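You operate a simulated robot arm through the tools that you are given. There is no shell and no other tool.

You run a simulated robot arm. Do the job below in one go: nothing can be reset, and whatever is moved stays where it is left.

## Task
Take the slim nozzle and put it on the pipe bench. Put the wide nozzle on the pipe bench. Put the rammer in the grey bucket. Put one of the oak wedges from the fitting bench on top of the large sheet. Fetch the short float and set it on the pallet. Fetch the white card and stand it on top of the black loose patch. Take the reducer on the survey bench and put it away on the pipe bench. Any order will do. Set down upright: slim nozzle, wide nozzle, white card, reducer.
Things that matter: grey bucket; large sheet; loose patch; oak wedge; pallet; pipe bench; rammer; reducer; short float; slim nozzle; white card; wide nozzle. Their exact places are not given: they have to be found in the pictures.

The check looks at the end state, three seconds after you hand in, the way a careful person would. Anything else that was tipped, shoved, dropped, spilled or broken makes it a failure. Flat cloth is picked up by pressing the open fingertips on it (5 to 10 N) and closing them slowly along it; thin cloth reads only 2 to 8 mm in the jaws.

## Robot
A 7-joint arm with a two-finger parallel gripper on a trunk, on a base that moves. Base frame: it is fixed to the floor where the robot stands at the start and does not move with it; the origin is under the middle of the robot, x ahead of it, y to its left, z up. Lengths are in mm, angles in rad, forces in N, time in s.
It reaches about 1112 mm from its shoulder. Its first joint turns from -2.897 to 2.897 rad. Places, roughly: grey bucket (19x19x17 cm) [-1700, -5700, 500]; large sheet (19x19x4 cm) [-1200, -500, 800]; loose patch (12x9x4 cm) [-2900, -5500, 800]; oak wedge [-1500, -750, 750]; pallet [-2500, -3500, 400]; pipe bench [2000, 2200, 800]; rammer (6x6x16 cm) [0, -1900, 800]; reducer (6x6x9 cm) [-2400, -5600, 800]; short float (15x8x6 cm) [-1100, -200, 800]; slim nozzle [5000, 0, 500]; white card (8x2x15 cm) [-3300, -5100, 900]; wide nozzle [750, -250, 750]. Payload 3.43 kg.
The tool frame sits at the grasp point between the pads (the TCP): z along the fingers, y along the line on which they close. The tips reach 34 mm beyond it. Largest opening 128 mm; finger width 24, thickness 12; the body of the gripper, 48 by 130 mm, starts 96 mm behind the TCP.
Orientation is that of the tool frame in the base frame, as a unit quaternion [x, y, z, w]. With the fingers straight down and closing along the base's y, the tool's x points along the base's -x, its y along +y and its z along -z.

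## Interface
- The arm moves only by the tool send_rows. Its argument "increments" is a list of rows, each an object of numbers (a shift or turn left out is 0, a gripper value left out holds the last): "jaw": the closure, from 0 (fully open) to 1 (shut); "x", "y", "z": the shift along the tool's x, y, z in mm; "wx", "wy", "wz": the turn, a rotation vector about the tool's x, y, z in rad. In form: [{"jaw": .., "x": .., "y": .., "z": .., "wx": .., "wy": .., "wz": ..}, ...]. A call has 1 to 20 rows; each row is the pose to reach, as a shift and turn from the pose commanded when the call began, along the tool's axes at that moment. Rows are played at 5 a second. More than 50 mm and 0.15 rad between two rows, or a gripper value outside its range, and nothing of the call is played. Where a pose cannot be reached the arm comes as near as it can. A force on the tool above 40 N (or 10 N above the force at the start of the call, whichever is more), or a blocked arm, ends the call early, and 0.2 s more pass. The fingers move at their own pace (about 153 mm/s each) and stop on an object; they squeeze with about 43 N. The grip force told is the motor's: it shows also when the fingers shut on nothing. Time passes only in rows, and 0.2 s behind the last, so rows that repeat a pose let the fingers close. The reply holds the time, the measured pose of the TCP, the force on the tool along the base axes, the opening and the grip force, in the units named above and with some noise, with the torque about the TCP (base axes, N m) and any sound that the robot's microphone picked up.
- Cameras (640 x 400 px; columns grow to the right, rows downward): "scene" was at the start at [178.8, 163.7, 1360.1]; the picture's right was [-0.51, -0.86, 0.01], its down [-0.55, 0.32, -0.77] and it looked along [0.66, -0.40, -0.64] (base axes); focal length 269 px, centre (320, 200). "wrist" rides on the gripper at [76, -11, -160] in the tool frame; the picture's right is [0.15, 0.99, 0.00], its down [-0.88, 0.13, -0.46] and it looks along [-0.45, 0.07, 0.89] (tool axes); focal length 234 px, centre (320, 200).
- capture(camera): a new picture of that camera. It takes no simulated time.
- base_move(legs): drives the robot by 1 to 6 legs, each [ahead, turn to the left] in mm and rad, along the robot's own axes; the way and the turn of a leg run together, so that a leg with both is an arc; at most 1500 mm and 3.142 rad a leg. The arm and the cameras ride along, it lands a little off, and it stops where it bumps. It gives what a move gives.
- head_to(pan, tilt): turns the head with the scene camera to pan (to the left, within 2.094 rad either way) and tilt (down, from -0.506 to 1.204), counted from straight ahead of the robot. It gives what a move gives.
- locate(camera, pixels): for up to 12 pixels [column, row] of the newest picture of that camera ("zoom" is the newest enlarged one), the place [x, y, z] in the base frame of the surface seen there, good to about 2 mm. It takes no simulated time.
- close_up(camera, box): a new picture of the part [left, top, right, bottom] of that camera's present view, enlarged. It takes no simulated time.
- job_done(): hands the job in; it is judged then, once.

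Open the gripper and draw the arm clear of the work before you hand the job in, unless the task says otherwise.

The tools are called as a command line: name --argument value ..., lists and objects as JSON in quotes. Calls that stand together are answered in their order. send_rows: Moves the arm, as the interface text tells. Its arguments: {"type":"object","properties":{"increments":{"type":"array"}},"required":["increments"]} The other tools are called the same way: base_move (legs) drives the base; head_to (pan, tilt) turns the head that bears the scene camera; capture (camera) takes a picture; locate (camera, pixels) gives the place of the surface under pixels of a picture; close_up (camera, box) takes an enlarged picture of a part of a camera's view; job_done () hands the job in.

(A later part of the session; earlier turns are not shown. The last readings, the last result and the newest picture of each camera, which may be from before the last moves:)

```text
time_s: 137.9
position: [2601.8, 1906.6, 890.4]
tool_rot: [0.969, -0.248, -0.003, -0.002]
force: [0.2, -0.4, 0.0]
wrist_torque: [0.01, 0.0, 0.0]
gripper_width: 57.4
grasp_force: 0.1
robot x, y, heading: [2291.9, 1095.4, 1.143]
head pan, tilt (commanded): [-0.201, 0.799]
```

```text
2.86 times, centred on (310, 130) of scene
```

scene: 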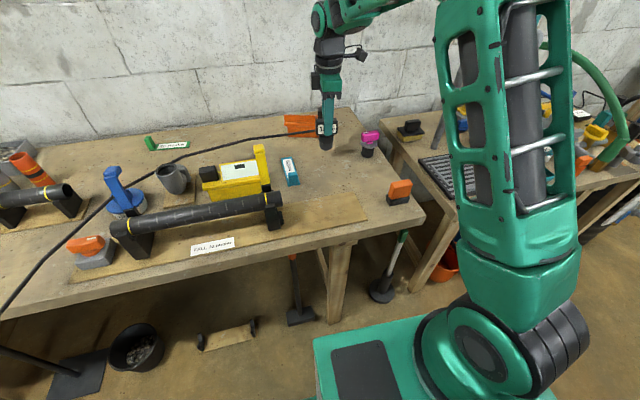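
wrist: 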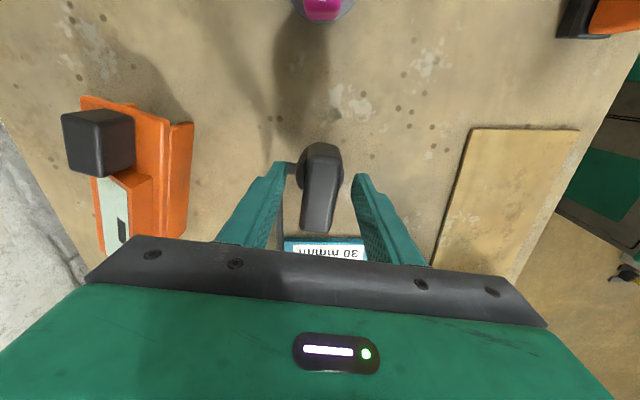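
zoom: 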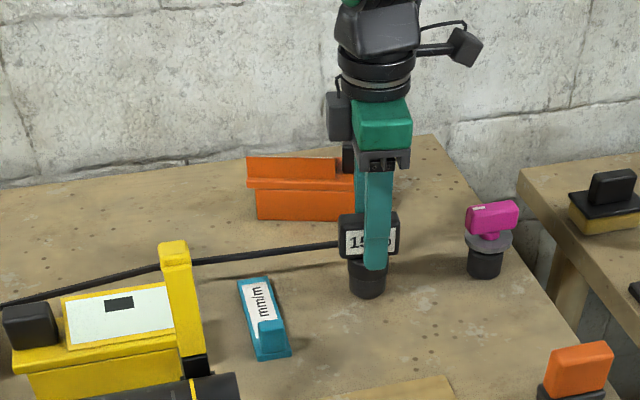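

The nozzle stands free between the open fingers. I rise straight up and check.

send_rows --increments '[{"z": -20}, {"z": -50}, {"z": -95}, {"z": -140}, {"z": -185}, {"z": -220}, {"z": -220, "jaw": 0}]'

capture --camera "wrist"

close_up --camera "scene" --box '[80, 60, 420, 272]'

```text
time_s: 139.5
position: [2601.8, 1904.3, 1112.3]
tool_rot: [0.968, -0.249, -0.003, -0.002]
force: [-0.1, 0.7, -0.6]
wrist_torque: [0.02, 0.0, 0.0]
gripper_width: 128.0
grasp_force: 0.1
robot x, y, heading: [2295.3, 1097.5, 1.139]
head pan, tilt (commanded): [-0.201, 0.799]
```

```text
taken
```

wrist: 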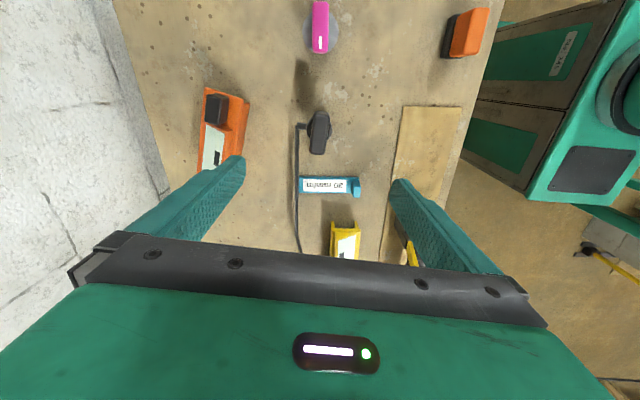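

```text
1.88 times, centred on (250, 166) of scene
```

zoom: 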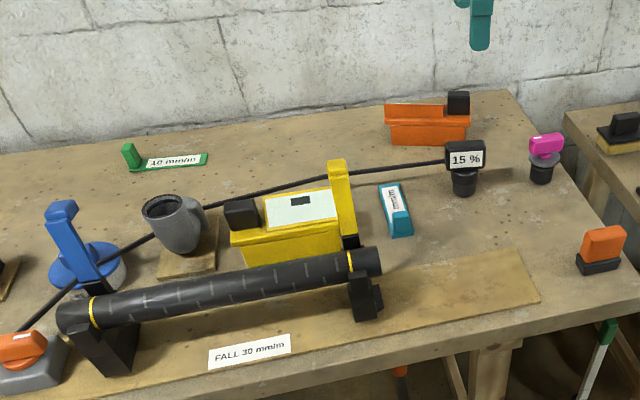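

The slim nozzle stands upright on the pipe bench and nothing else moved. I retract the arm and drive back to the mixing bench for the wide (40 %) nozzle.

send_rows --increments '[{"x": 3, "y": 45}, {"x": 6, "y": 90}, {"x": 9, "y": 135}, {"x": 12, "y": 180}, {"x": 15, "y": 225}, {"x": 18, "y": 270}, {"x": 21, "y": 315}, {"x": 24, "y": 360}, {"x": 27, "y": 400}, {"x": 30, "y": 435}, {"x": 30, "y": 435}]'

base_move --legs '[[0, 1.92], [1500, 0]]'

head_to --pan 0.3 --tilt 0.5

capture --camera "scene"

```text
time_s: 141.9
position: [2421.1, 1508.6, 1110.0]
tool_rot: [0.968, -0.25, 0.0, -0.001]
force: [0.1, 0.4, 0.7]
wrist_torque: [-0.02, 0.02, -0.01]
gripper_width: 127.8
grasp_force: 0.1
robot x, y, heading: [2294.4, 1099.8, 1.144]
head pan, tilt (commanded): [-0.201, 0.799]
```

```text
time_s: 154.7
position: [352.5, 1249.7, 1110.8]
tool_rot: [0.768, 0.64, -0.003, 0.0]
force: [0.2, 0.4, 0.7]
wrist_torque: [-0.02, -0.02, 0.01]
gripper_width: 128.3
grasp_force: 0.1
robot x, y, heading: [781.3, 1256.2, 3.028]
head pan, tilt (commanded): [-0.201, 0.799]
```

```text
time_s: 155.6
position: [365.6, 1248.4, 1115.5]
tool_rot: [0.769, 0.64, -0.007, -0.005]
force: [0.2, -1.1, 0.6]
wrist_torque: [0.03, 0.02, -0.01]
gripper_width: 128.0
grasp_force: 0.0
robot x, y, heading: [780.2, 1255.0, 3.032]
head pan, tilt (commanded): [0.3, 0.499]
```

```text
taken
```

scene: 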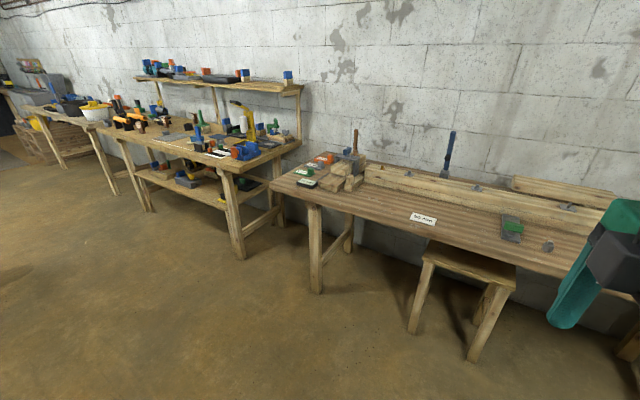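

Heading is clear toward the start area. I turn and drive to about (36,−45), then face the mixing bench squarely.

base_move --legs '[[0, 1.16], [1490, 0], [0, 1.7]]'

head_to --pan -0.3 --tilt 0.7

capture --camera "scene"

capture --camera "wrist"

```text
time_s: 171.0
position: [431.8, -153.0, 1114.7]
tool_rot: [-0.515, 0.857, -0.004, 0.006]
force: [-0.3, -0.4, -0.3]
wrist_torque: [0.01, 0.01, -0.03]
gripper_width: 128.0
grasp_force: 0.0
robot x, y, heading: [26.6, -51.0, -0.417]
head pan, tilt (commanded): [0.3, 0.499]
```

```text
time_s: 172.0
position: [419.3, -147.7, 1118.9]
tool_rot: [-0.515, 0.857, -0.011, 0.009]
force: [-0.3, 0.0, 0.0]
wrist_torque: [0.01, 0.01, -0.02]
gripper_width: 128.3
grasp_force: 0.0
robot x, y, heading: [26.4, -50.7, -0.421]
head pan, tilt (commanded): [-0.3, 0.7]
```

```text
taken
```

scene: 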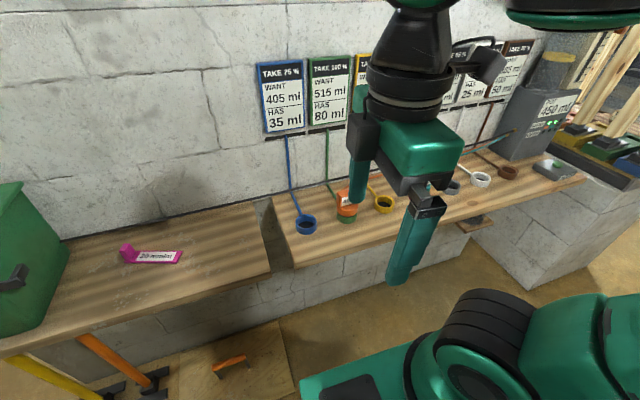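

```text
taken
```

wrist: 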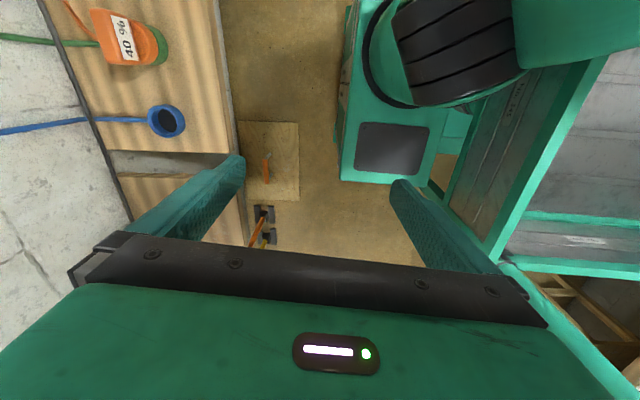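

The orange 40 % nozzle is at wrist (128,35). I zoom for its geometry.

close_up --camera "wrist" --box '[60, 0, 220, 100]'

locate --camera "wrist" --pixels '[[95, 15], [135, 15], [103, 58], [145, 55], [115, 35], [130, 40], [155, 40], [165, 45], [120, 62], [85, 12], [165, 120], [200, 30]]'

```text
4.00 times, centred on (140, 50) of wrist
```

zoom: 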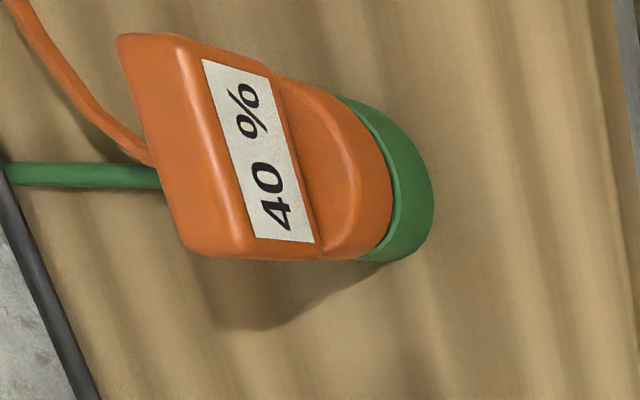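

```text
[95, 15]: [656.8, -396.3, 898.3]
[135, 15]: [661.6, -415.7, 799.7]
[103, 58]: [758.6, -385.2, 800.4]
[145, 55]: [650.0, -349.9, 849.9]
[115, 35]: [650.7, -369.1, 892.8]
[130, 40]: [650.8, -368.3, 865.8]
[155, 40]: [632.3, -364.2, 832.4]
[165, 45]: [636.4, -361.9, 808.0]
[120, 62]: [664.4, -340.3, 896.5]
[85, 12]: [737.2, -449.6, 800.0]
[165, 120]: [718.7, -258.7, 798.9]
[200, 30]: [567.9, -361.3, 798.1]
```

I level the tool and move over the orange nozzle, staying high.

send_rows --increments '[{"x": 10, "y": -40, "z": 4, "wx": -0.007}, {"x": 21, "y": -80, "z": 8, "wx": -0.014}, {"x": 31, "y": -120, "z": 16, "wx": -0.021}, {"x": 42, "y": -160, "z": 25, "wx": -0.028}, {"x": 52, "y": -200, "z": 36, "wx": -0.028}, {"x": 63, "y": -240, "z": 47, "wx": -0.028}, {"x": 73, "y": -280, "z": 57, "wx": -0.028}, {"x": 83, "y": -315, "z": 67, "wx": -0.028}, {"x": 83, "y": -315, "z": 67, "wx": -0.028}]'

capture --camera "wrist"

close_up --camera "wrist" --box '[260, 90, 380, 190]'

```text
time_s: 174.0
position: [661.3, -367.6, 1059.8]
tool_rot: [-0.516, 0.857, 0.001, 0.002]
force: [-0.1, 0.7, 1.0]
wrist_torque: [0.01, -0.01, 0.0]
gripper_width: 128.4
grasp_force: 0.1
robot x, y, heading: [25.9, -48.9, -0.418]
head pan, tilt (commanded): [-0.3, 0.7]
```

```text
taken
```

wrist: 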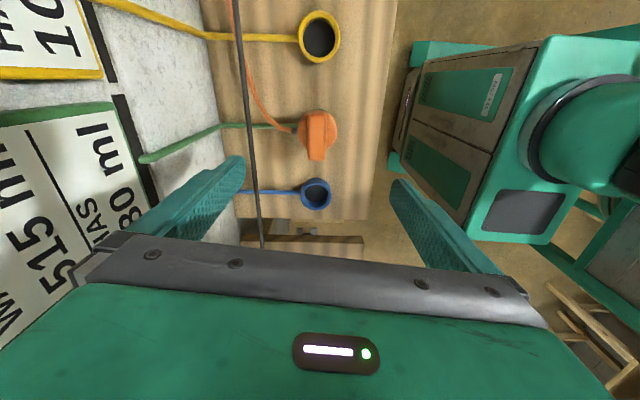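

```text
4.00 times, centred on (320, 140) of wrist
```

zoom: 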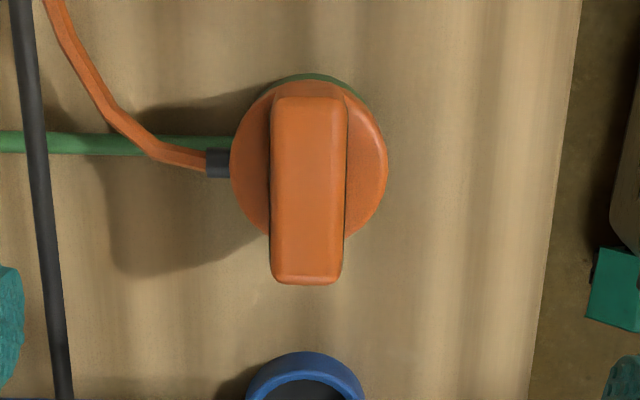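

I measure the block edges in this zoom, and the dark line at left (hose) for clearance.

locate --camera "zoom" --pixels '[[282, 108], [340, 110], [278, 270], [334, 273], [308, 190], [370, 160], [240, 165], [218, 163], [30, 100], [60, 350], [310, 85], [300, 370]]'

```text
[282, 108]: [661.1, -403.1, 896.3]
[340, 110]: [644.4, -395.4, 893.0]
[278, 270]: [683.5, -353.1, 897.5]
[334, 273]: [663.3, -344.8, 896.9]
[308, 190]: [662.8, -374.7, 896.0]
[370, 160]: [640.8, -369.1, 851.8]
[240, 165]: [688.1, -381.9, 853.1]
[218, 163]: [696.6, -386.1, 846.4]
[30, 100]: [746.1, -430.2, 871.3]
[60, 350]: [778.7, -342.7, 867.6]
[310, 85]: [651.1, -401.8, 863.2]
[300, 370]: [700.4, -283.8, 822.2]
```

Block centre is (663,-374), top z≈897, disc top z≈852. I align the yaw by 0.094 rad and descend with the jaws partly closed.

send_rows --increments '[{"x": 2, "y": -2, "z": 40, "wz": -0.05, "jaw": 0.4}, {"x": 5, "y": -4.5, "z": 80, "wz": -0.094}, {"x": 5, "y": -4.5, "z": 120, "wz": -0.094}, {"x": 5, "y": -4.5, "z": 125, "wz": -0.094}, {"x": 5, "y": -4.5, "z": 125, "wz": -0.094}]'

capture --camera "wrist"

```text
time_s: 175.2
position: [663.1, -372.9, 934.5]
tool_rot: [-0.555, 0.832, 0.002, 0.003]
force: [-0.2, 0.0, -1.1]
wrist_torque: [-0.01, 0.01, 0.0]
gripper_width: 76.6
grasp_force: 0.0
robot x, y, heading: [26.6, -48.1, -0.417]
head pan, tilt (commanded): [-0.3, 0.7]
```

```text
taken
```

wrist: 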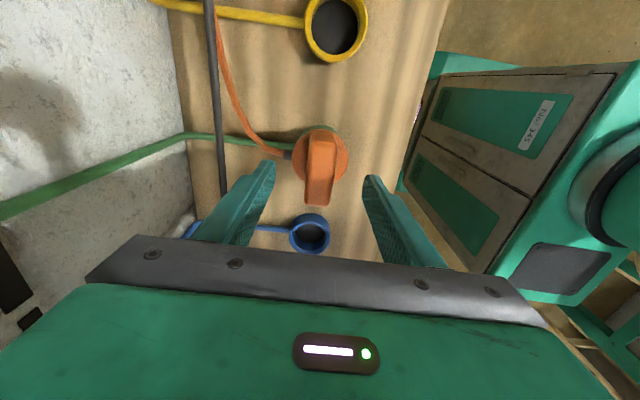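

The block is centred between the fingers. I lower 42 mm to TCP z≈892 and close.

send_rows --increments '[{"z": 20}, {"z": 36}, {"z": 42}, {"z": 42}, {"z": 42, "jaw": 0.6}, {"z": 42, "jaw": 0.8}, {"z": 42, "jaw": 1.0}, {"z": 42, "jaw": 1.0}, {"z": 42, "jaw": 1.0}]'

capture --camera "wrist"

```text
time_s: 177.2
position: [663.3, -374.9, 892.3]
tool_rot: [-0.555, 0.832, 0.002, 0.002]
force: [-0.8, 0.5, 0.6]
wrist_torque: [0.07, 0.1, -0.04]
gripper_width: 25.7
grasp_force: 42.7
robot x, y, heading: [25.0, -53.1, -0.415]
head pan, tilt (commanded): [-0.3, 0.7]
```

```text
taken
```

wrist: 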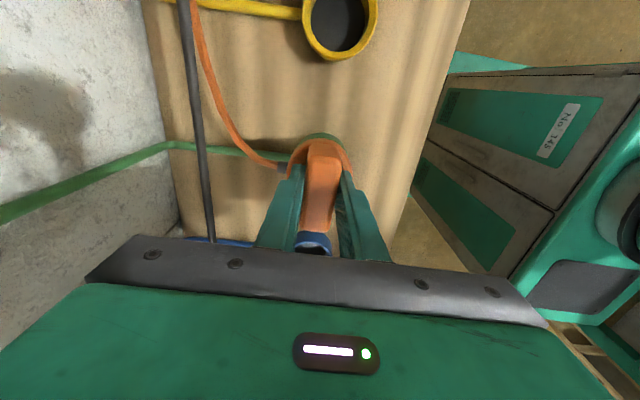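

Gripped at 25.7 mm. I lift slowly straight up out of the green ring, watching the force.

send_rows --increments '[{"z": -6}, {"z": -12}, {"z": -20}, {"z": -30}, {"z": -45}, {"z": -60}, {"z": -60}]'

capture --camera "wrist"

capture --camera "scene"

```text
time_s: 178.8
position: [661.7, -374.1, 954.3]
tool_rot: [-0.555, 0.832, 0.002, 0.002]
force: [-0.5, -0.4, -3.7]
wrist_torque: [0.0, 0.04, 0.03]
gripper_width: 25.5
grasp_force: 42.7
robot x, y, heading: [22.7, -49.5, -0.416]
head pan, tilt (commanded): [-0.3, 0.7]
```

```text
taken
```

wrist: 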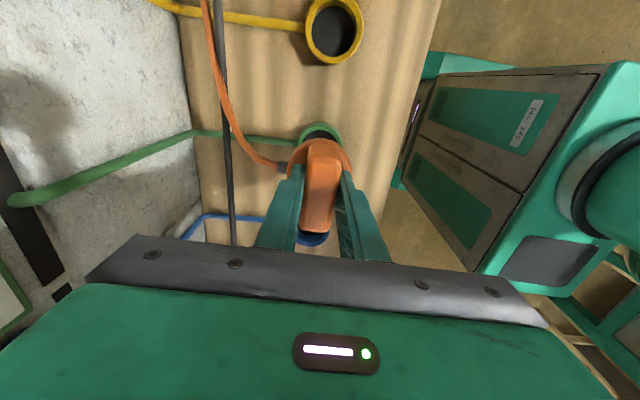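

```text
taken
```

scene: 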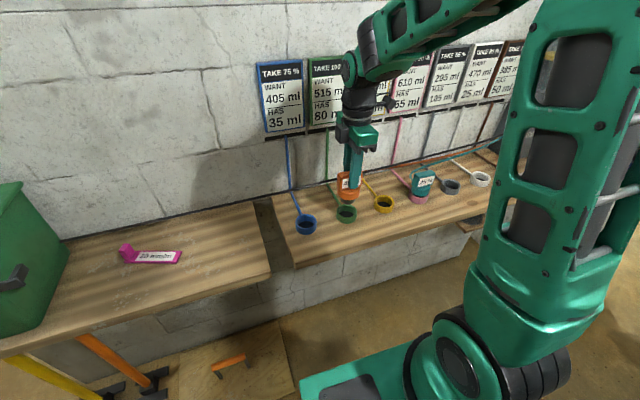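

The orange nozzle is free of the ring (weight ≈3 N). I raise and retract it for driving.

send_rows --increments '[{"z": -40}, {"z": -80}, {"z": -115}, {"y": 40, "z": -120}, {"y": 85, "z": -120}, {"y": 130, "z": -120}, {"y": 175, "z": -120}, {"y": 220, "z": -120}, {"y": 260, "z": -120}, {"y": 260, "z": -120}]'

capture --camera "scene"

```text
time_s: 181.0
position: [419.2, -275.2, 1073.1]
tool_rot: [-0.555, 0.832, 0.002, 0.002]
force: [-0.4, -1.1, -3.1]
wrist_torque: [0.05, -0.03, 0.01]
gripper_width: 25.5
grasp_force: 43.4
robot x, y, heading: [27.8, -49.7, -0.417]
head pan, tilt (commanded): [-0.3, 0.7]
```

```text
taken
```

scene: 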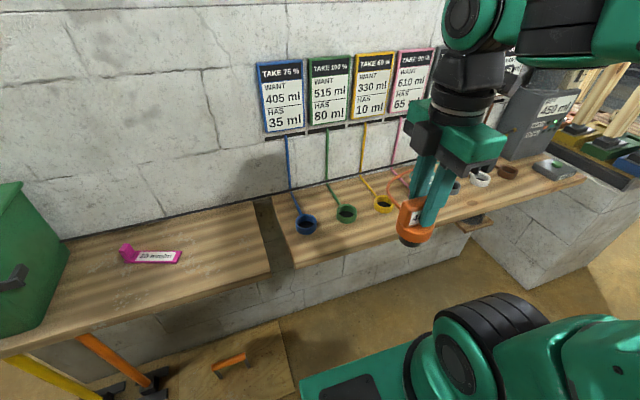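

I drive back to the pipe bench with the wide nozzle, first to the open area and checking the hose load.

base_move --legs '[[0, 1.465], [1490, 0]]'

capture --camera "wrist"

```text
time_s: 192.5
position: [1021.3, 1600.5, 1074.1]
tool_rot: [0.97, -0.245, -0.002, 0.0]
force: [0.5, 0.6, -2.7]
wrist_torque: [-0.02, -0.01, -0.01]
gripper_width: 25.4
grasp_force: 43.0
robot x, y, heading: [757.5, 1230.6, 1.055]
head pan, tilt (commanded): [-0.3, 0.7]
```

```text
taken
```

wrist: 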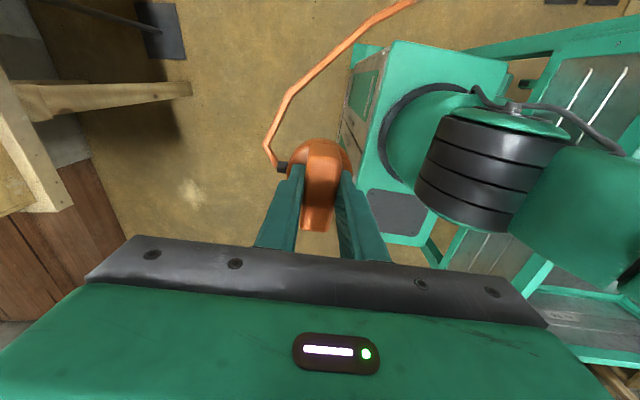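

No hose tension is felt. I continue to the pipe bench's right end.

base_move --legs '[[0, -1.141], [1500, 0], [0, 1.226]]'

head_to --pan -0.1 --tilt 0.8

capture --camera "scene"

locate --camera "scene" --pixels '[[320, 200], [200, 200], [400, 180]]'

```text
time_s: 206.7
position: [2469.4, 1496.9, 1078.7]
tool_rot: [0.981, -0.194, -0.001, -0.006]
force: [0.7, -0.4, -3.0]
wrist_torque: [-0.02, -0.01, 0.01]
gripper_width: 25.4
grasp_force: 42.8
robot x, y, heading: [2261.2, 1110.0, 1.158]
head pan, tilt (commanded): [-0.3, 0.7]
```

```text
time_s: 207.4
position: [2463.4, 1485.4, 1084.3]
tool_rot: [0.981, -0.194, -0.001, -0.013]
force: [-0.4, 0.0, -3.1]
wrist_torque: [-0.05, -0.01, 0.02]
gripper_width: 25.4
grasp_force: 43.0
robot x, y, heading: [2262.8, 1109.7, 1.159]
head pan, tilt (commanded): [-0.099, 0.799]
```

```text
taken
```

scene: 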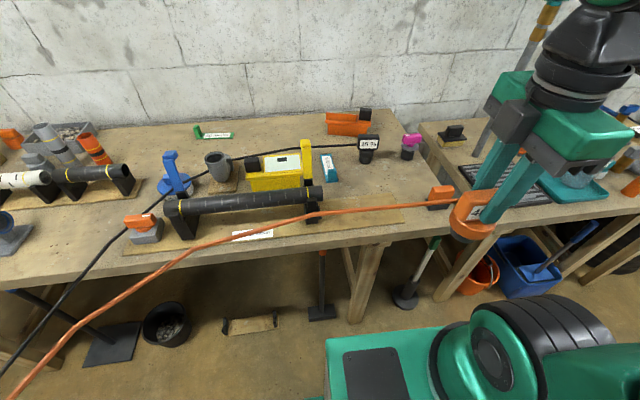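

```text
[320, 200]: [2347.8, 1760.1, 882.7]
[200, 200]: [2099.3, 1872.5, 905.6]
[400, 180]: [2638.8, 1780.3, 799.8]
```

Same force-free hose. I level the tool and move the wide nozzle above a free spot at about (2612,1792), staying high.

send_rows --increments '[{"x": 2, "y": -40, "z": 1, "wx": -0.006}, {"x": 5, "y": -80, "z": 2, "wx": -0.012}, {"x": 8, "y": -120, "z": 3, "wx": -0.018}, {"x": 11, "y": -160, "z": 4, "wx": -0.025}, {"x": 14, "y": -205, "z": 5, "wx": -0.025}, {"x": 16, "y": -250, "z": 6, "wx": -0.025}, {"x": 18, "y": -295, "z": 8, "wx": -0.025}, {"x": 21, "y": -341, "z": 9, "wx": -0.025}, {"x": 21, "y": -341, "z": 40, "wx": -0.025}, {"x": 21, "y": -341, "z": 40, "wx": -0.025}]'

capture --camera "wrist"

close_up --camera "scene" --box '[120, 60, 460, 272]'

```text
time_s: 209.6
position: [2611.7, 1792.1, 1053.4]
tool_rot: [0.981, -0.194, -0.002, -0.001]
force: [-0.1, 0.3, -3.4]
wrist_torque: [0.05, -0.01, 0.0]
gripper_width: 25.4
grasp_force: 43.2
robot x, y, heading: [2263.9, 1110.1, 1.16]
head pan, tilt (commanded): [-0.099, 0.799]
```

```text
taken
```

wrist: 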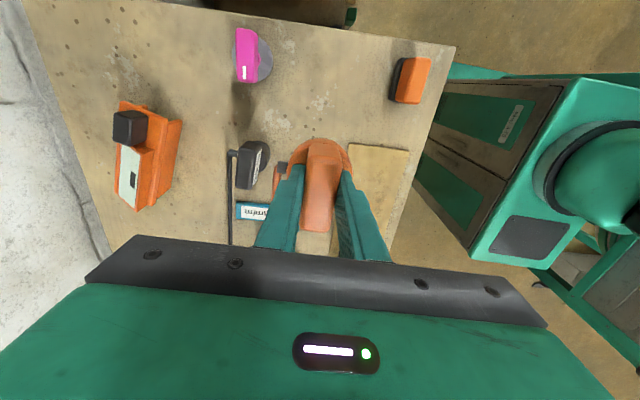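

```text
1.88 times, centred on (290, 166) of scene
```

zoom: 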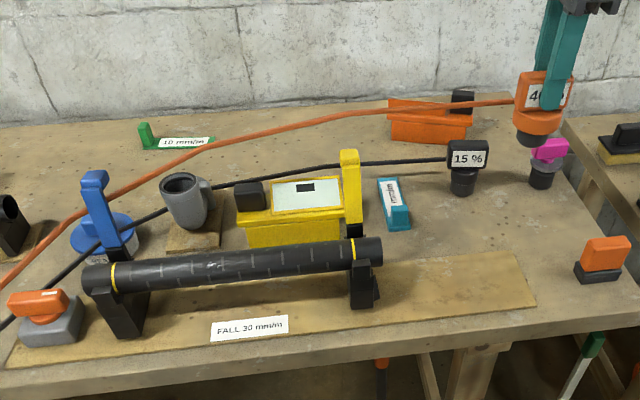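

I lower toward the bench, stopping about 5 mm above expected contact.

send_rows --increments '[{"z": 40}, {"z": 80}, {"z": 115}, {"z": 140}, {"z": 152}, {"z": 152}]'

close_up --camera "scene" --box '[120, 60, 460, 272]'

```text
time_s: 211.0
position: [2612.3, 1794.7, 900.7]
tool_rot: [0.981, -0.192, -0.003, 0.0]
force: [-0.6, 0.3, -2.5]
wrist_torque: [0.0, -0.03, 0.0]
gripper_width: 25.4
grasp_force: 43.2
robot x, y, heading: [2266.6, 1113.0, 1.155]
head pan, tilt (commanded): [-0.099, 0.799]
```

```text
1.88 times, centred on (290, 166) of scene
```

zoom: 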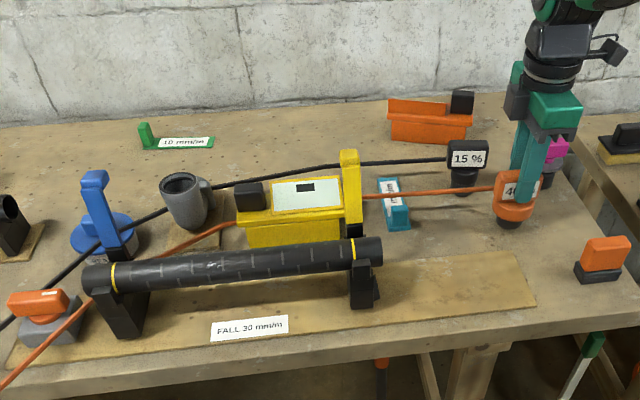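

The hose passes straight through the level's image, so it doesn't push anything. I lower in small steps to feel the bench.

send_rows --increments '[{"z": 2}, {"z": 4}, {"z": 4}]'

send_rows --increments '[{"z": 1}, {"z": 2}, {"z": 2}]'

```text
time_s: 211.8
position: [2612.4, 1795.4, 896.5]
tool_rot: [0.981, -0.194, -0.002, 0.0]
force: [-1.2, -0.5, -3.5]
wrist_torque: [0.01, -0.01, -0.03]
gripper_width: 25.4
grasp_force: 43.4
robot x, y, heading: [2261.4, 1112.1, 1.163]
head pan, tilt (commanded): [-0.099, 0.799]
```

```text
time_s: 212.6
position: [2612.9, 1793.8, 893.1]
tool_rot: [0.981, -0.194, -0.002, 0.0]
force: [1.0, -0.4, -2.9]
wrist_torque: [-0.01, -0.04, -0.02]
gripper_width: 25.6
grasp_force: 43.4
robot x, y, heading: [2260.4, 1110.5, 1.159]
head pan, tilt (commanded): [-0.099, 0.799]
```

No contact at 893; I go down 1 mm at a time.

send_rows --increments '[{"z": 1}, {"z": 1}]'

```text
time_s: 213.2
position: [2611.7, 1795.0, 893.7]
tool_rot: [0.981, -0.193, -0.002, -0.001]
force: [-1.1, 0.4, -2.6]
wrist_torque: [-0.05, -0.01, 0.0]
gripper_width: 25.7
grasp_force: 43.1
robot x, y, heading: [2261.3, 1109.7, 1.158]
head pan, tilt (commanded): [-0.099, 0.799]
```

Still hanging free (−2.6 N); another millimetre.

send_rows --increments '[{"z": 1}, {"z": 1}]'

```text
time_s: 213.8
position: [2611.8, 1793.9, 892.9]
tool_rot: [0.981, -0.192, -0.002, -0.002]
force: [-0.7, -1.7, 15.2]
wrist_torque: [-0.25, 0.05, -0.01]
gripper_width: 25.4
grasp_force: 43.4
robot x, y, heading: [2268.3, 1109.4, 1.161]
head pan, tilt (commanded): [-0.099, 0.799]
```

Contact at 15 N. I relax slightly and open gradually to about 57 mm.

send_rows --increments '[{"z": -0.5}, {"z": -0.5, "jaw": 0.78}, {"z": -0.5, "jaw": 0.72}, {"z": -0.5, "jaw": 0.62}, {"z": -0.5, "jaw": 0.55}, {"z": -0.5, "jaw": 0.55}]'

send_rows --increments '[{"z": -20}, {"z": -55}, {"z": -100}, {"z": -145}, {"z": -190}, {"z": -220}, {"z": -220, "jaw": 0}]'

capture --camera "wrist"

close_up --camera "scene" --box '[120, 60, 460, 272]'

```text
time_s: 215.2
position: [2610.1, 1793.5, 892.4]
tool_rot: [0.981, -0.193, -0.002, 0.0]
force: [0.2, 0.0, 0.7]
wrist_torque: [-0.04, -0.01, -0.04]
gripper_width: 57.8
grasp_force: 0.0
robot x, y, heading: [2265.7, 1110.2, 1.158]
head pan, tilt (commanded): [-0.099, 0.799]
```

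```text
time_s: 216.8
position: [2613.7, 1794.1, 1114.1]
tool_rot: [0.981, -0.194, -0.003, 0.0]
force: [0.1, 0.1, 0.8]
wrist_torque: [-0.04, 0.07, -0.01]
gripper_width: 128.1
grasp_force: 0.0
robot x, y, heading: [2260.2, 1111.5, 1.159]
head pan, tilt (commanded): [-0.099, 0.799]
```

```text
taken
```

wrist: 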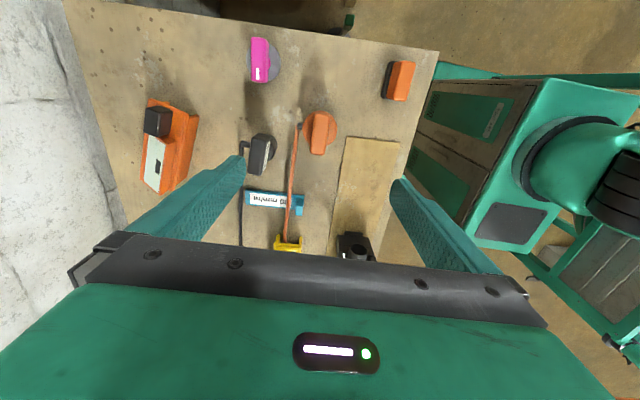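

```text
1.88 times, centred on (290, 166) of scene
```

zoom: 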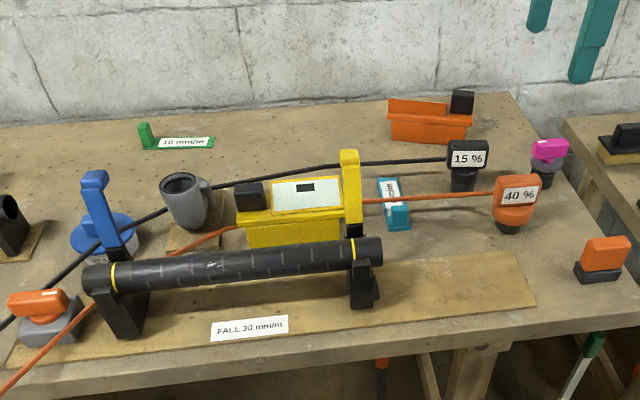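

Both nozzles stand upright on the pipe bench and nothing else moved. I retract the arm and drive toward the fitting bench.

send_rows --increments '[{"y": 45}, {"y": 90}, {"y": 135}, {"y": 180}, {"y": 225}, {"y": 270}, {"y": 315}, {"y": 345}, {"y": 345}]'

base_move --legs '[[0, 1.9], [1480, 0], [0, 1.14]]'

base_move --legs '[[1200, 0], [1070, 0]]'

head_to --pan 0.0 --tilt 0.35

capture --camera "scene"

```text
time_s: 218.8
position: [2480.2, 1472.8, 1114.1]
tool_rot: [0.981, -0.193, -0.003, 0.0]
force: [1.3, -0.9, -0.7]
wrist_torque: [0.02, -0.02, 0.02]
gripper_width: 127.9
grasp_force: 0.0
robot x, y, heading: [2265.6, 1109.9, 1.16]
head pan, tilt (commanded): [-0.099, 0.799]
```

```text
time_s: 234.5
position: [551.6, 954.6, 1112.7]
tool_rot: [0.259, 0.966, -0.001, 0.002]
force: [-0.5, 0.2, -0.3]
wrist_torque: [0.01, -0.02, -0.02]
gripper_width: 127.9
grasp_force: 0.1
robot x, y, heading: [806.0, 1288.9, -2.124]
head pan, tilt (commanded): [-0.099, 0.799]
```

```text
time_s: 245.8
position: [-658.5, -947.0, 1116.7]
tool_rot: [0.27, 0.963, -0.007, 0.001]
force: [0.3, -0.3, -0.1]
wrist_torque: [0.0, -0.03, 0.01]
gripper_width: 128.0
grasp_force: 0.0
robot x, y, heading: [-399.8, -627.2, -2.138]
head pan, tilt (commanded): [-0.099, 0.799]
```

```text
time_s: 246.7
position: [-650.8, -935.8, 1121.7]
tool_rot: [0.271, 0.963, -0.013, -0.001]
force: [0.0, 0.0, -0.2]
wrist_torque: [-0.01, -0.03, 0.02]
gripper_width: 128.0
grasp_force: 0.1
robot x, y, heading: [-405.9, -628.5, -2.144]
head pan, tilt (commanded): [0.0, 0.351]
```

```text
taken
```

scene: 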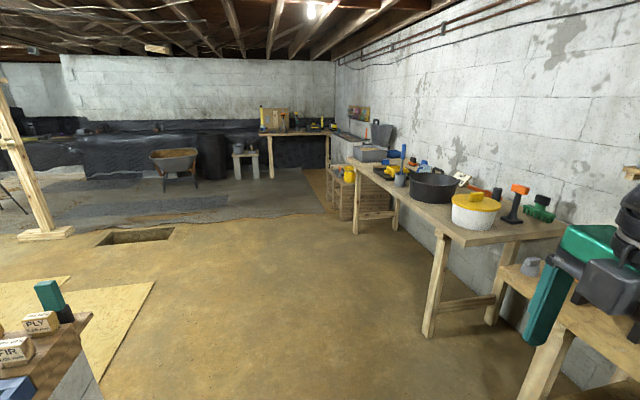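

The view shows the far survey bench, a wooden pallet-like stack at (350,190), and a teal-handled tool at (48,295) on the post block. I zoom on these.

locate --camera "scene" --pixels '[[48, 293], [65, 312], [350, 175], [350, 200], [290, 130], [240, 150], [175, 155], [137, 235], [480, 215], [430, 190], [530, 270], [345, 215]]'

close_up --camera "scene" --box '[140, 90, 400, 250]'

close_up --camera "scene" --box '[0, 240, 200, 400]'

```text
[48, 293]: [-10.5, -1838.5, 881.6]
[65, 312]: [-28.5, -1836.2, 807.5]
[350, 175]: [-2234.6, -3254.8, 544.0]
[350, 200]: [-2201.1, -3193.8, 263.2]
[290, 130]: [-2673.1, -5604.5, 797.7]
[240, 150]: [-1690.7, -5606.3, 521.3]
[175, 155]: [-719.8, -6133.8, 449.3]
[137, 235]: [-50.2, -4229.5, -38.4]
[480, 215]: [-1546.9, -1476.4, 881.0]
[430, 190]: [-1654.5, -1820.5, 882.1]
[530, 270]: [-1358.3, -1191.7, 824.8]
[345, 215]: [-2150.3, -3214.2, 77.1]
```

```text
2.46 times, centred on (270, 170) of scene
```

zoom: 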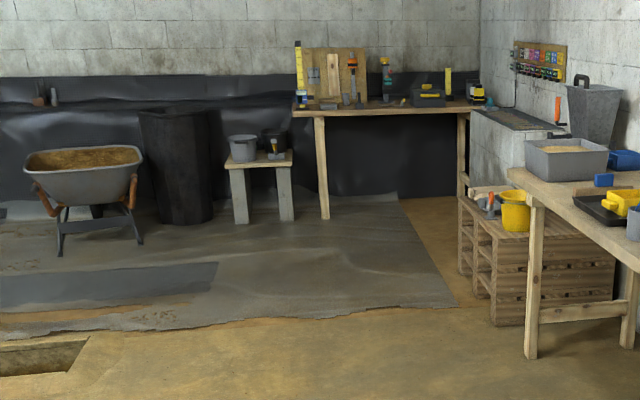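

```text
2.50 times, centred on (100, 320) of scene
```

zoom: 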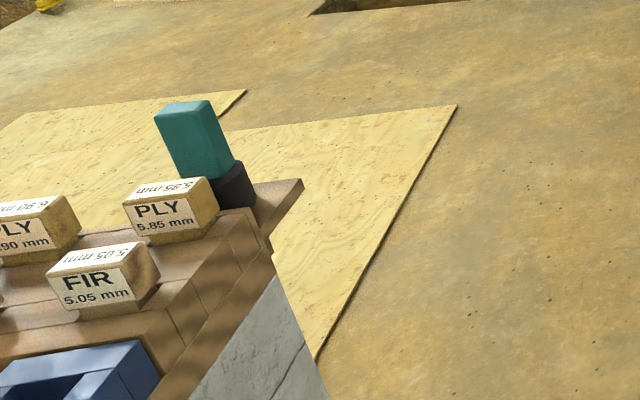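

The rammer is the teal-handled tool at about (-10,-1870,800–900); the grey bucket stands on a stool at the far wall. I now turn to face the fitting bench.

base_move --legs '[[0, -1.388]]'

head_to --pan 0.1 --tilt 0.65

capture --camera "scene"

capture --camera "wrist"

```text
time_s: 250.9
position: [-752.7, -446.3, 1122.5]
tool_rot: [0.818, 0.575, -0.009, -0.008]
force: [-0.1, -0.2, 0.3]
wrist_torque: [0.0, 0.02, 0.0]
gripper_width: 127.8
grasp_force: 0.1
robot x, y, heading: [-410.8, -640.4, 2.774]
head pan, tilt (commanded): [0.0, 0.351]
```

```text
time_s: 251.7
position: [-739.1, -451.5, 1127.7]
tool_rot: [0.818, 0.576, -0.012, -0.016]
force: [0.2, 0.3, 0.0]
wrist_torque: [-0.01, -0.01, 0.02]
gripper_width: 128.1
grasp_force: 0.2
robot x, y, heading: [-405.6, -642.4, 2.771]
head pan, tilt (commanded): [0.099, 0.649]
```

```text
taken
```

scene: 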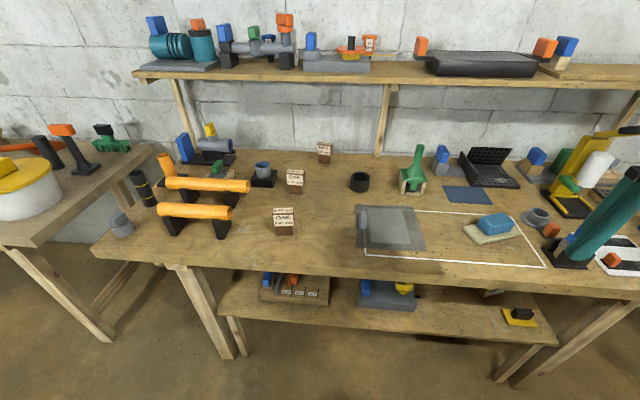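

```text
taken
```

wrist: 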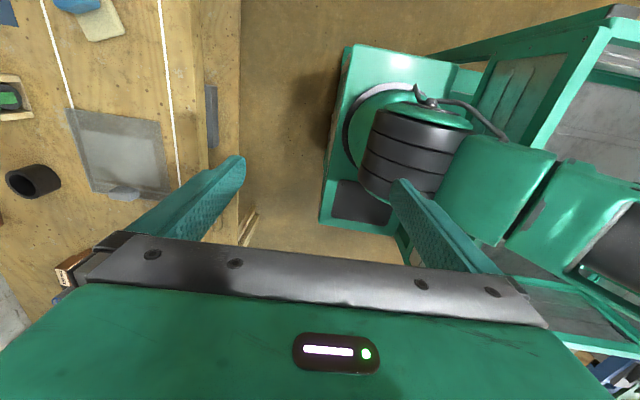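

I enlarge the three wedges, the sheet and the float.

close_up --camera "scene" --box '[240, 130, 400, 250]'

close_up --camera "scene" --box '[340, 180, 560, 290]'

locate --camera "scene" --pixels '[[284, 212], [284, 230], [295, 178], [295, 190], [324, 152], [361, 228], [395, 222], [420, 248], [370, 245], [365, 208], [494, 224], [490, 238]]'

```text
3.33 times, centred on (320, 190) of scene
```

zoom: 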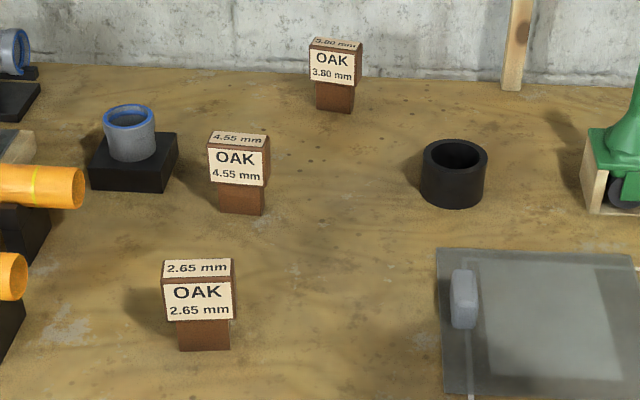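

```text
2.91 times, centred on (450, 235) of scene
```

zoom: 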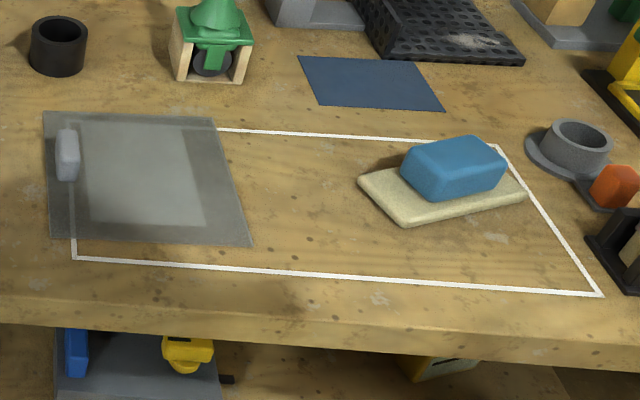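

```text
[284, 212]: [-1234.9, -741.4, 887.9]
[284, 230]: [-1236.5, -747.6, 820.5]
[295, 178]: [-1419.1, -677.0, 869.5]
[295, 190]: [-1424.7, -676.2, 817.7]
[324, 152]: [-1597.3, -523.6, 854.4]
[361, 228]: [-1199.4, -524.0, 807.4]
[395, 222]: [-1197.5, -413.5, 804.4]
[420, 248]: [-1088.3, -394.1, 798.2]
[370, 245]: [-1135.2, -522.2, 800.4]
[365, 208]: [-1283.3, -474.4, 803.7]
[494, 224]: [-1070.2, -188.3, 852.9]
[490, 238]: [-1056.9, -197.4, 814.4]
```

The nearest wedge (OAK 2.65 mm) is at about (-1235,-745); the sheet centre is near (-1185,-430). I level the tool and move it behind that wedge, then turn the wrist back to its normal view.

send_rows --increments '[{"x": -37, "y": -22, "z": 4, "wx": -0.01}, {"x": -74, "y": -44, "z": 10, "wx": -0.02}, {"x": -111, "y": -66, "z": 18, "wx": -0.03}, {"x": -148, "y": -88, "z": 27, "wx": -0.04}, {"x": -186, "y": -110, "z": 37, "wx": -0.04}, {"x": -224, "y": -132, "z": 47, "wx": -0.04}, {"x": -262, "y": -154, "z": 57, "wx": -0.04}, {"x": -300, "y": -176, "z": 67, "wx": -0.04}, {"x": -338, "y": -198, "z": 78, "wx": -0.04}, {"x": -376, "y": -220, "z": 89, "wx": -0.04}, {"x": -414, "y": -243, "z": 100, "wx": -0.04}, {"x": -448, "y": -263, "z": 109, "wx": -0.04}, {"x": -448, "y": -263, "z": 109, "wx": -0.04}]'

send_rows --increments '[{"wz": 0.14}, {"wz": 0.28}, {"wz": 0.42}, {"wz": 0.56}, {"wz": 0.7}, {"wz": 0.84}, {"wz": 0.98}, {"wz": 1.12}, {"wz": 1.26}, {"wz": 1.4}, {"wz": 1.54}, {"wz": 1.54}]'

capture --camera "wrist"

```text
time_s: 254.5
position: [-1144.0, -783.6, 1029.4]
tool_rot: [0.818, 0.575, -0.002, 0.002]
force: [0.0, -0.1, 0.2]
wrist_torque: [0.01, -0.01, -0.01]
gripper_width: 128.0
grasp_force: 0.0
robot x, y, heading: [-403.2, -640.1, 2.772]
head pan, tilt (commanded): [0.099, 0.649]
```

```text
time_s: 257.1
position: [-1142.1, -782.6, 1030.3]
tool_rot: [0.988, -0.157, 0.001, 0.001]
force: [0.2, 0.6, 0.1]
wrist_torque: [-0.02, 0.05, -0.02]
gripper_width: 128.0
grasp_force: 0.0
robot x, y, heading: [-405.7, -638.5, 2.775]
head pan, tilt (commanded): [0.099, 0.649]
```

```text
taken
```

wrist: 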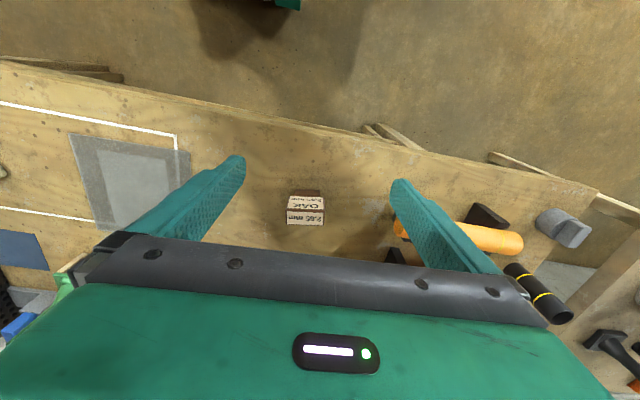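

The wedge is at wrist (306,207). I zoom for its exact outline.

close_up --camera "wrist" --box '[250, 170, 362, 240]'

locate --camera "wrist" --pixels '[[290, 215], [322, 215], [290, 224], [321, 224], [291, 200], [322, 200], [293, 194], [319, 193], [306, 220], [306, 204]]'

```text
5.71 times, centred on (306, 205) of wrist
```

zoom: 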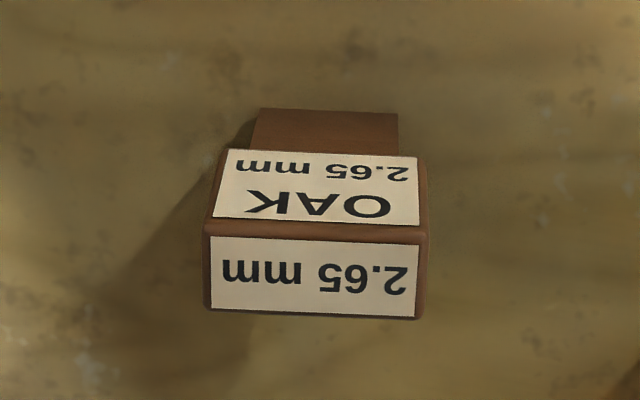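

```text
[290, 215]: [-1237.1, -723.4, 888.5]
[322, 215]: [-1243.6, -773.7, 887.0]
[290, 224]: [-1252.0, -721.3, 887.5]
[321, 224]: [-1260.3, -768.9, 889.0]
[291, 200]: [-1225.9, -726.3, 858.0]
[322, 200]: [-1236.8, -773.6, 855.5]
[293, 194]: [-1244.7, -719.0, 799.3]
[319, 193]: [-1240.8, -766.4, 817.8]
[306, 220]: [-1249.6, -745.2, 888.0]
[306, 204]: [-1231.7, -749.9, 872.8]
```

I refine the head's corner positions in the zoom.

locate --camera "zoom" --pixels '[[212, 240], [420, 250], [212, 305], [412, 315], [222, 160], [418, 165], [262, 112], [392, 116], [315, 275], [430, 200], [255, 145], [395, 145]]'

close_up --camera "scene" --box '[240, 180, 330, 250]'

```text
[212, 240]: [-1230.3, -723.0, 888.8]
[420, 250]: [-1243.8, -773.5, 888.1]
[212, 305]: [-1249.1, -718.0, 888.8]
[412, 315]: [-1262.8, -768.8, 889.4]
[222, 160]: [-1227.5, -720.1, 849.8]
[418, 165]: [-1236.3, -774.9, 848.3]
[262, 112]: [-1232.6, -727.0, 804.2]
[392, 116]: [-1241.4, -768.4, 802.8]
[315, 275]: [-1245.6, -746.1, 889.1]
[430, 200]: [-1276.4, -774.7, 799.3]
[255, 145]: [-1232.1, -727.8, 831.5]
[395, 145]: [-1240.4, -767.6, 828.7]
```

```text
5.71 times, centred on (285, 215) of scene
```

zoom: 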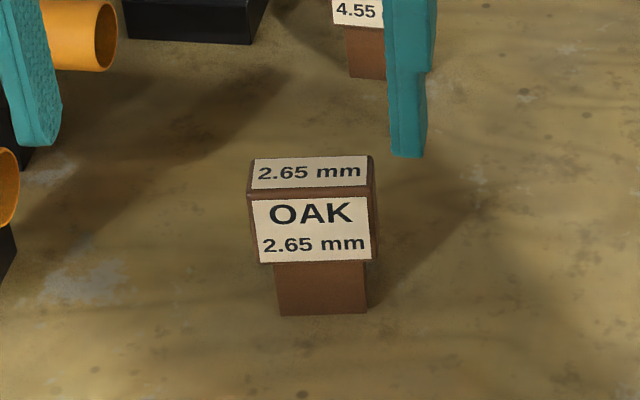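

The head is about 56×23 mm, centre (-1246.5,-746), top z≈889. I move above it with jaws at about 80 mm.

send_rows --increments '[{"x": -30, "y": -1, "z": 10, "wz": -0.02, "jaw": 0.35}, {"x": -60, "y": -1, "z": 25, "wz": -0.04}, {"x": -90, "y": -2, "z": 45, "wz": -0.053}, {"x": -111, "y": -2.4, "z": 70, "wz": -0.053}, {"x": -111, "y": -2.4, "z": 98, "wz": -0.053}, {"x": -111, "y": -2.4, "z": 98, "wz": -0.053}]'

capture --camera "wrist"

close_up --camera "scene" --box '[200, 150, 360, 250]'

```text
time_s: 258.5
position: [-1247.4, -747.5, 932.9]
tool_rot: [0.992, -0.129, 0.0, 0.003]
force: [-0.1, 0.8, -0.6]
wrist_torque: [0.0, -0.02, 0.0]
gripper_width: 82.9
grasp_force: 0.1
robot x, y, heading: [-404.3, -641.8, 2.773]
head pan, tilt (commanded): [0.099, 0.649]
```

```text
taken
```

wrist: 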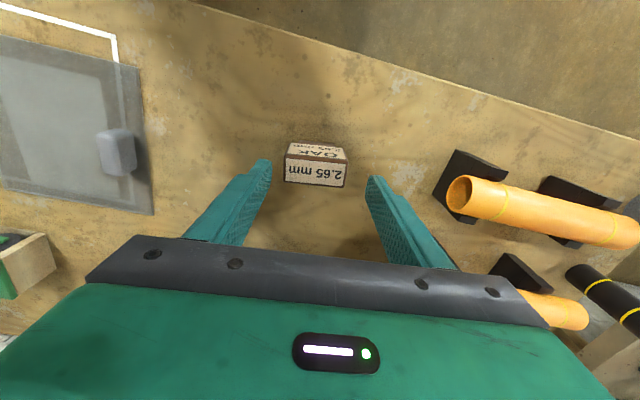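

```text
4.00 times, centred on (280, 200) of scene
```

zoom: 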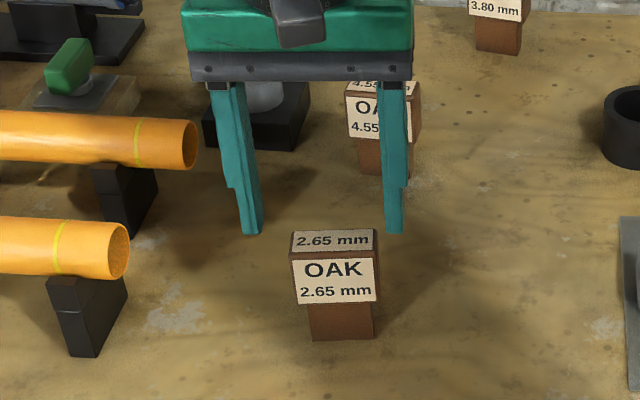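

The wedge is well centred. I descend to z≈875 and close on the head.

send_rows --increments '[{"z": 25}, {"z": 45}, {"z": 58}, {"z": 58}, {"z": 58, "jaw": 0.5}, {"z": 58, "jaw": 0.7}, {"z": 58, "jaw": 1.0}, {"z": 58, "jaw": 1.0}]'

capture --camera "wrist"

```text
time_s: 260.3
position: [-1246.4, -747.8, 873.2]
tool_rot: [0.991, -0.13, 0.001, 0.002]
force: [0.3, -0.3, -0.4]
wrist_torque: [-0.02, -0.03, 0.01]
gripper_width: 59.1
grasp_force: 43.2
robot x, y, heading: [-407.5, -639.4, 2.771]
head pan, tilt (commanded): [0.099, 0.649]
```

```text
taken
```

wrist: 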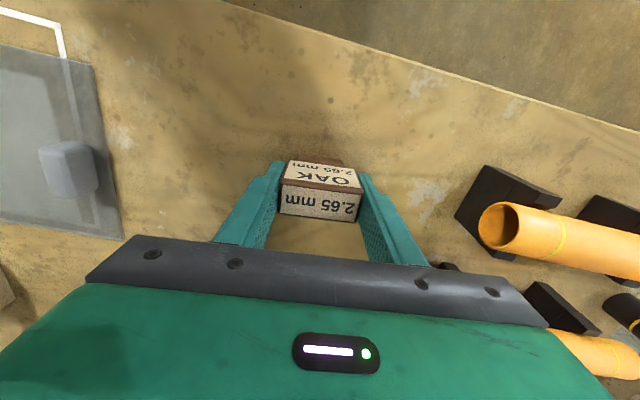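

Gripped at 59 mm. I lift it 110 mm and then measure the sheet's corners.

send_rows --increments '[{"z": -15}, {"z": -40}, {"z": -75}, {"z": -110}, {"z": -110}]'

capture --camera "wrist"

close_up --camera "scene" --box '[330, 180, 450, 270]'

locate --camera "zoom" --pixels '[[125, 122], [350, 130], [405, 310], [130, 295], [165, 150], [345, 150], [365, 270], [190, 265], [145, 190], [240, 200], [300, 215], [160, 230]]'

```text
time_s: 261.5
position: [-1245.8, -749.0, 982.3]
tool_rot: [0.992, -0.13, 0.0, 0.002]
force: [0.2, 0.1, -0.5]
wrist_torque: [0.02, 0.01, -0.01]
gripper_width: 59.1
grasp_force: 42.8
robot x, y, heading: [-405.5, -643.2, 2.772]
head pan, tilt (commanded): [0.099, 0.649]
```

```text
taken
```

wrist: 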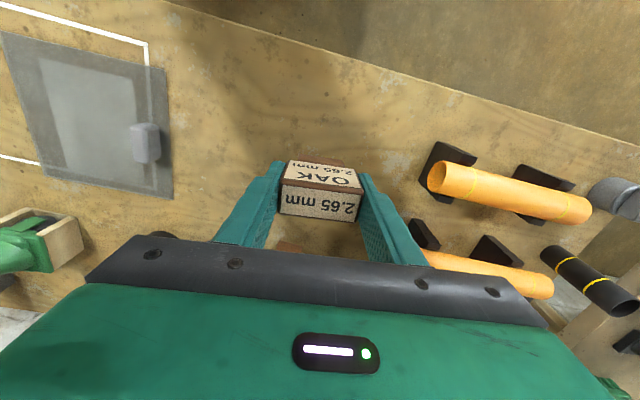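

```text
4.44 times, centred on (390, 225) of scene
```

zoom: 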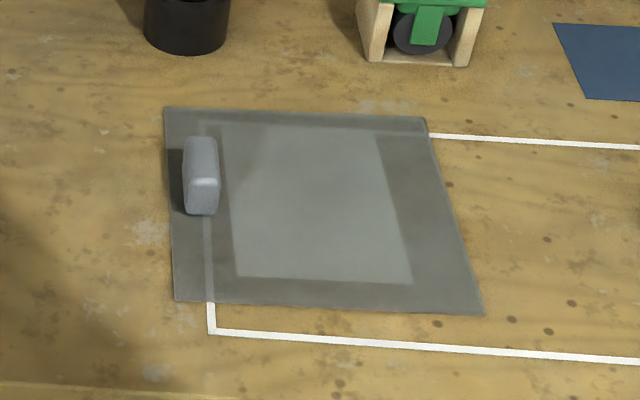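

```text
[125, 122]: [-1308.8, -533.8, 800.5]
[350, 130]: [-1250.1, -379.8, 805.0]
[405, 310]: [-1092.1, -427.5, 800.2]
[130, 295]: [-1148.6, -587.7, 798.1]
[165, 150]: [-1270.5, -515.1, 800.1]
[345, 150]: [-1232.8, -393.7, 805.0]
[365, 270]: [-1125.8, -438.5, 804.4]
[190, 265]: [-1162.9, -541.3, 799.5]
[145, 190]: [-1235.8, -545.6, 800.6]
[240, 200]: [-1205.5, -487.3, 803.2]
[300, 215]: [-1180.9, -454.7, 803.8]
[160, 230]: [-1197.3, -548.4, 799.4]
```

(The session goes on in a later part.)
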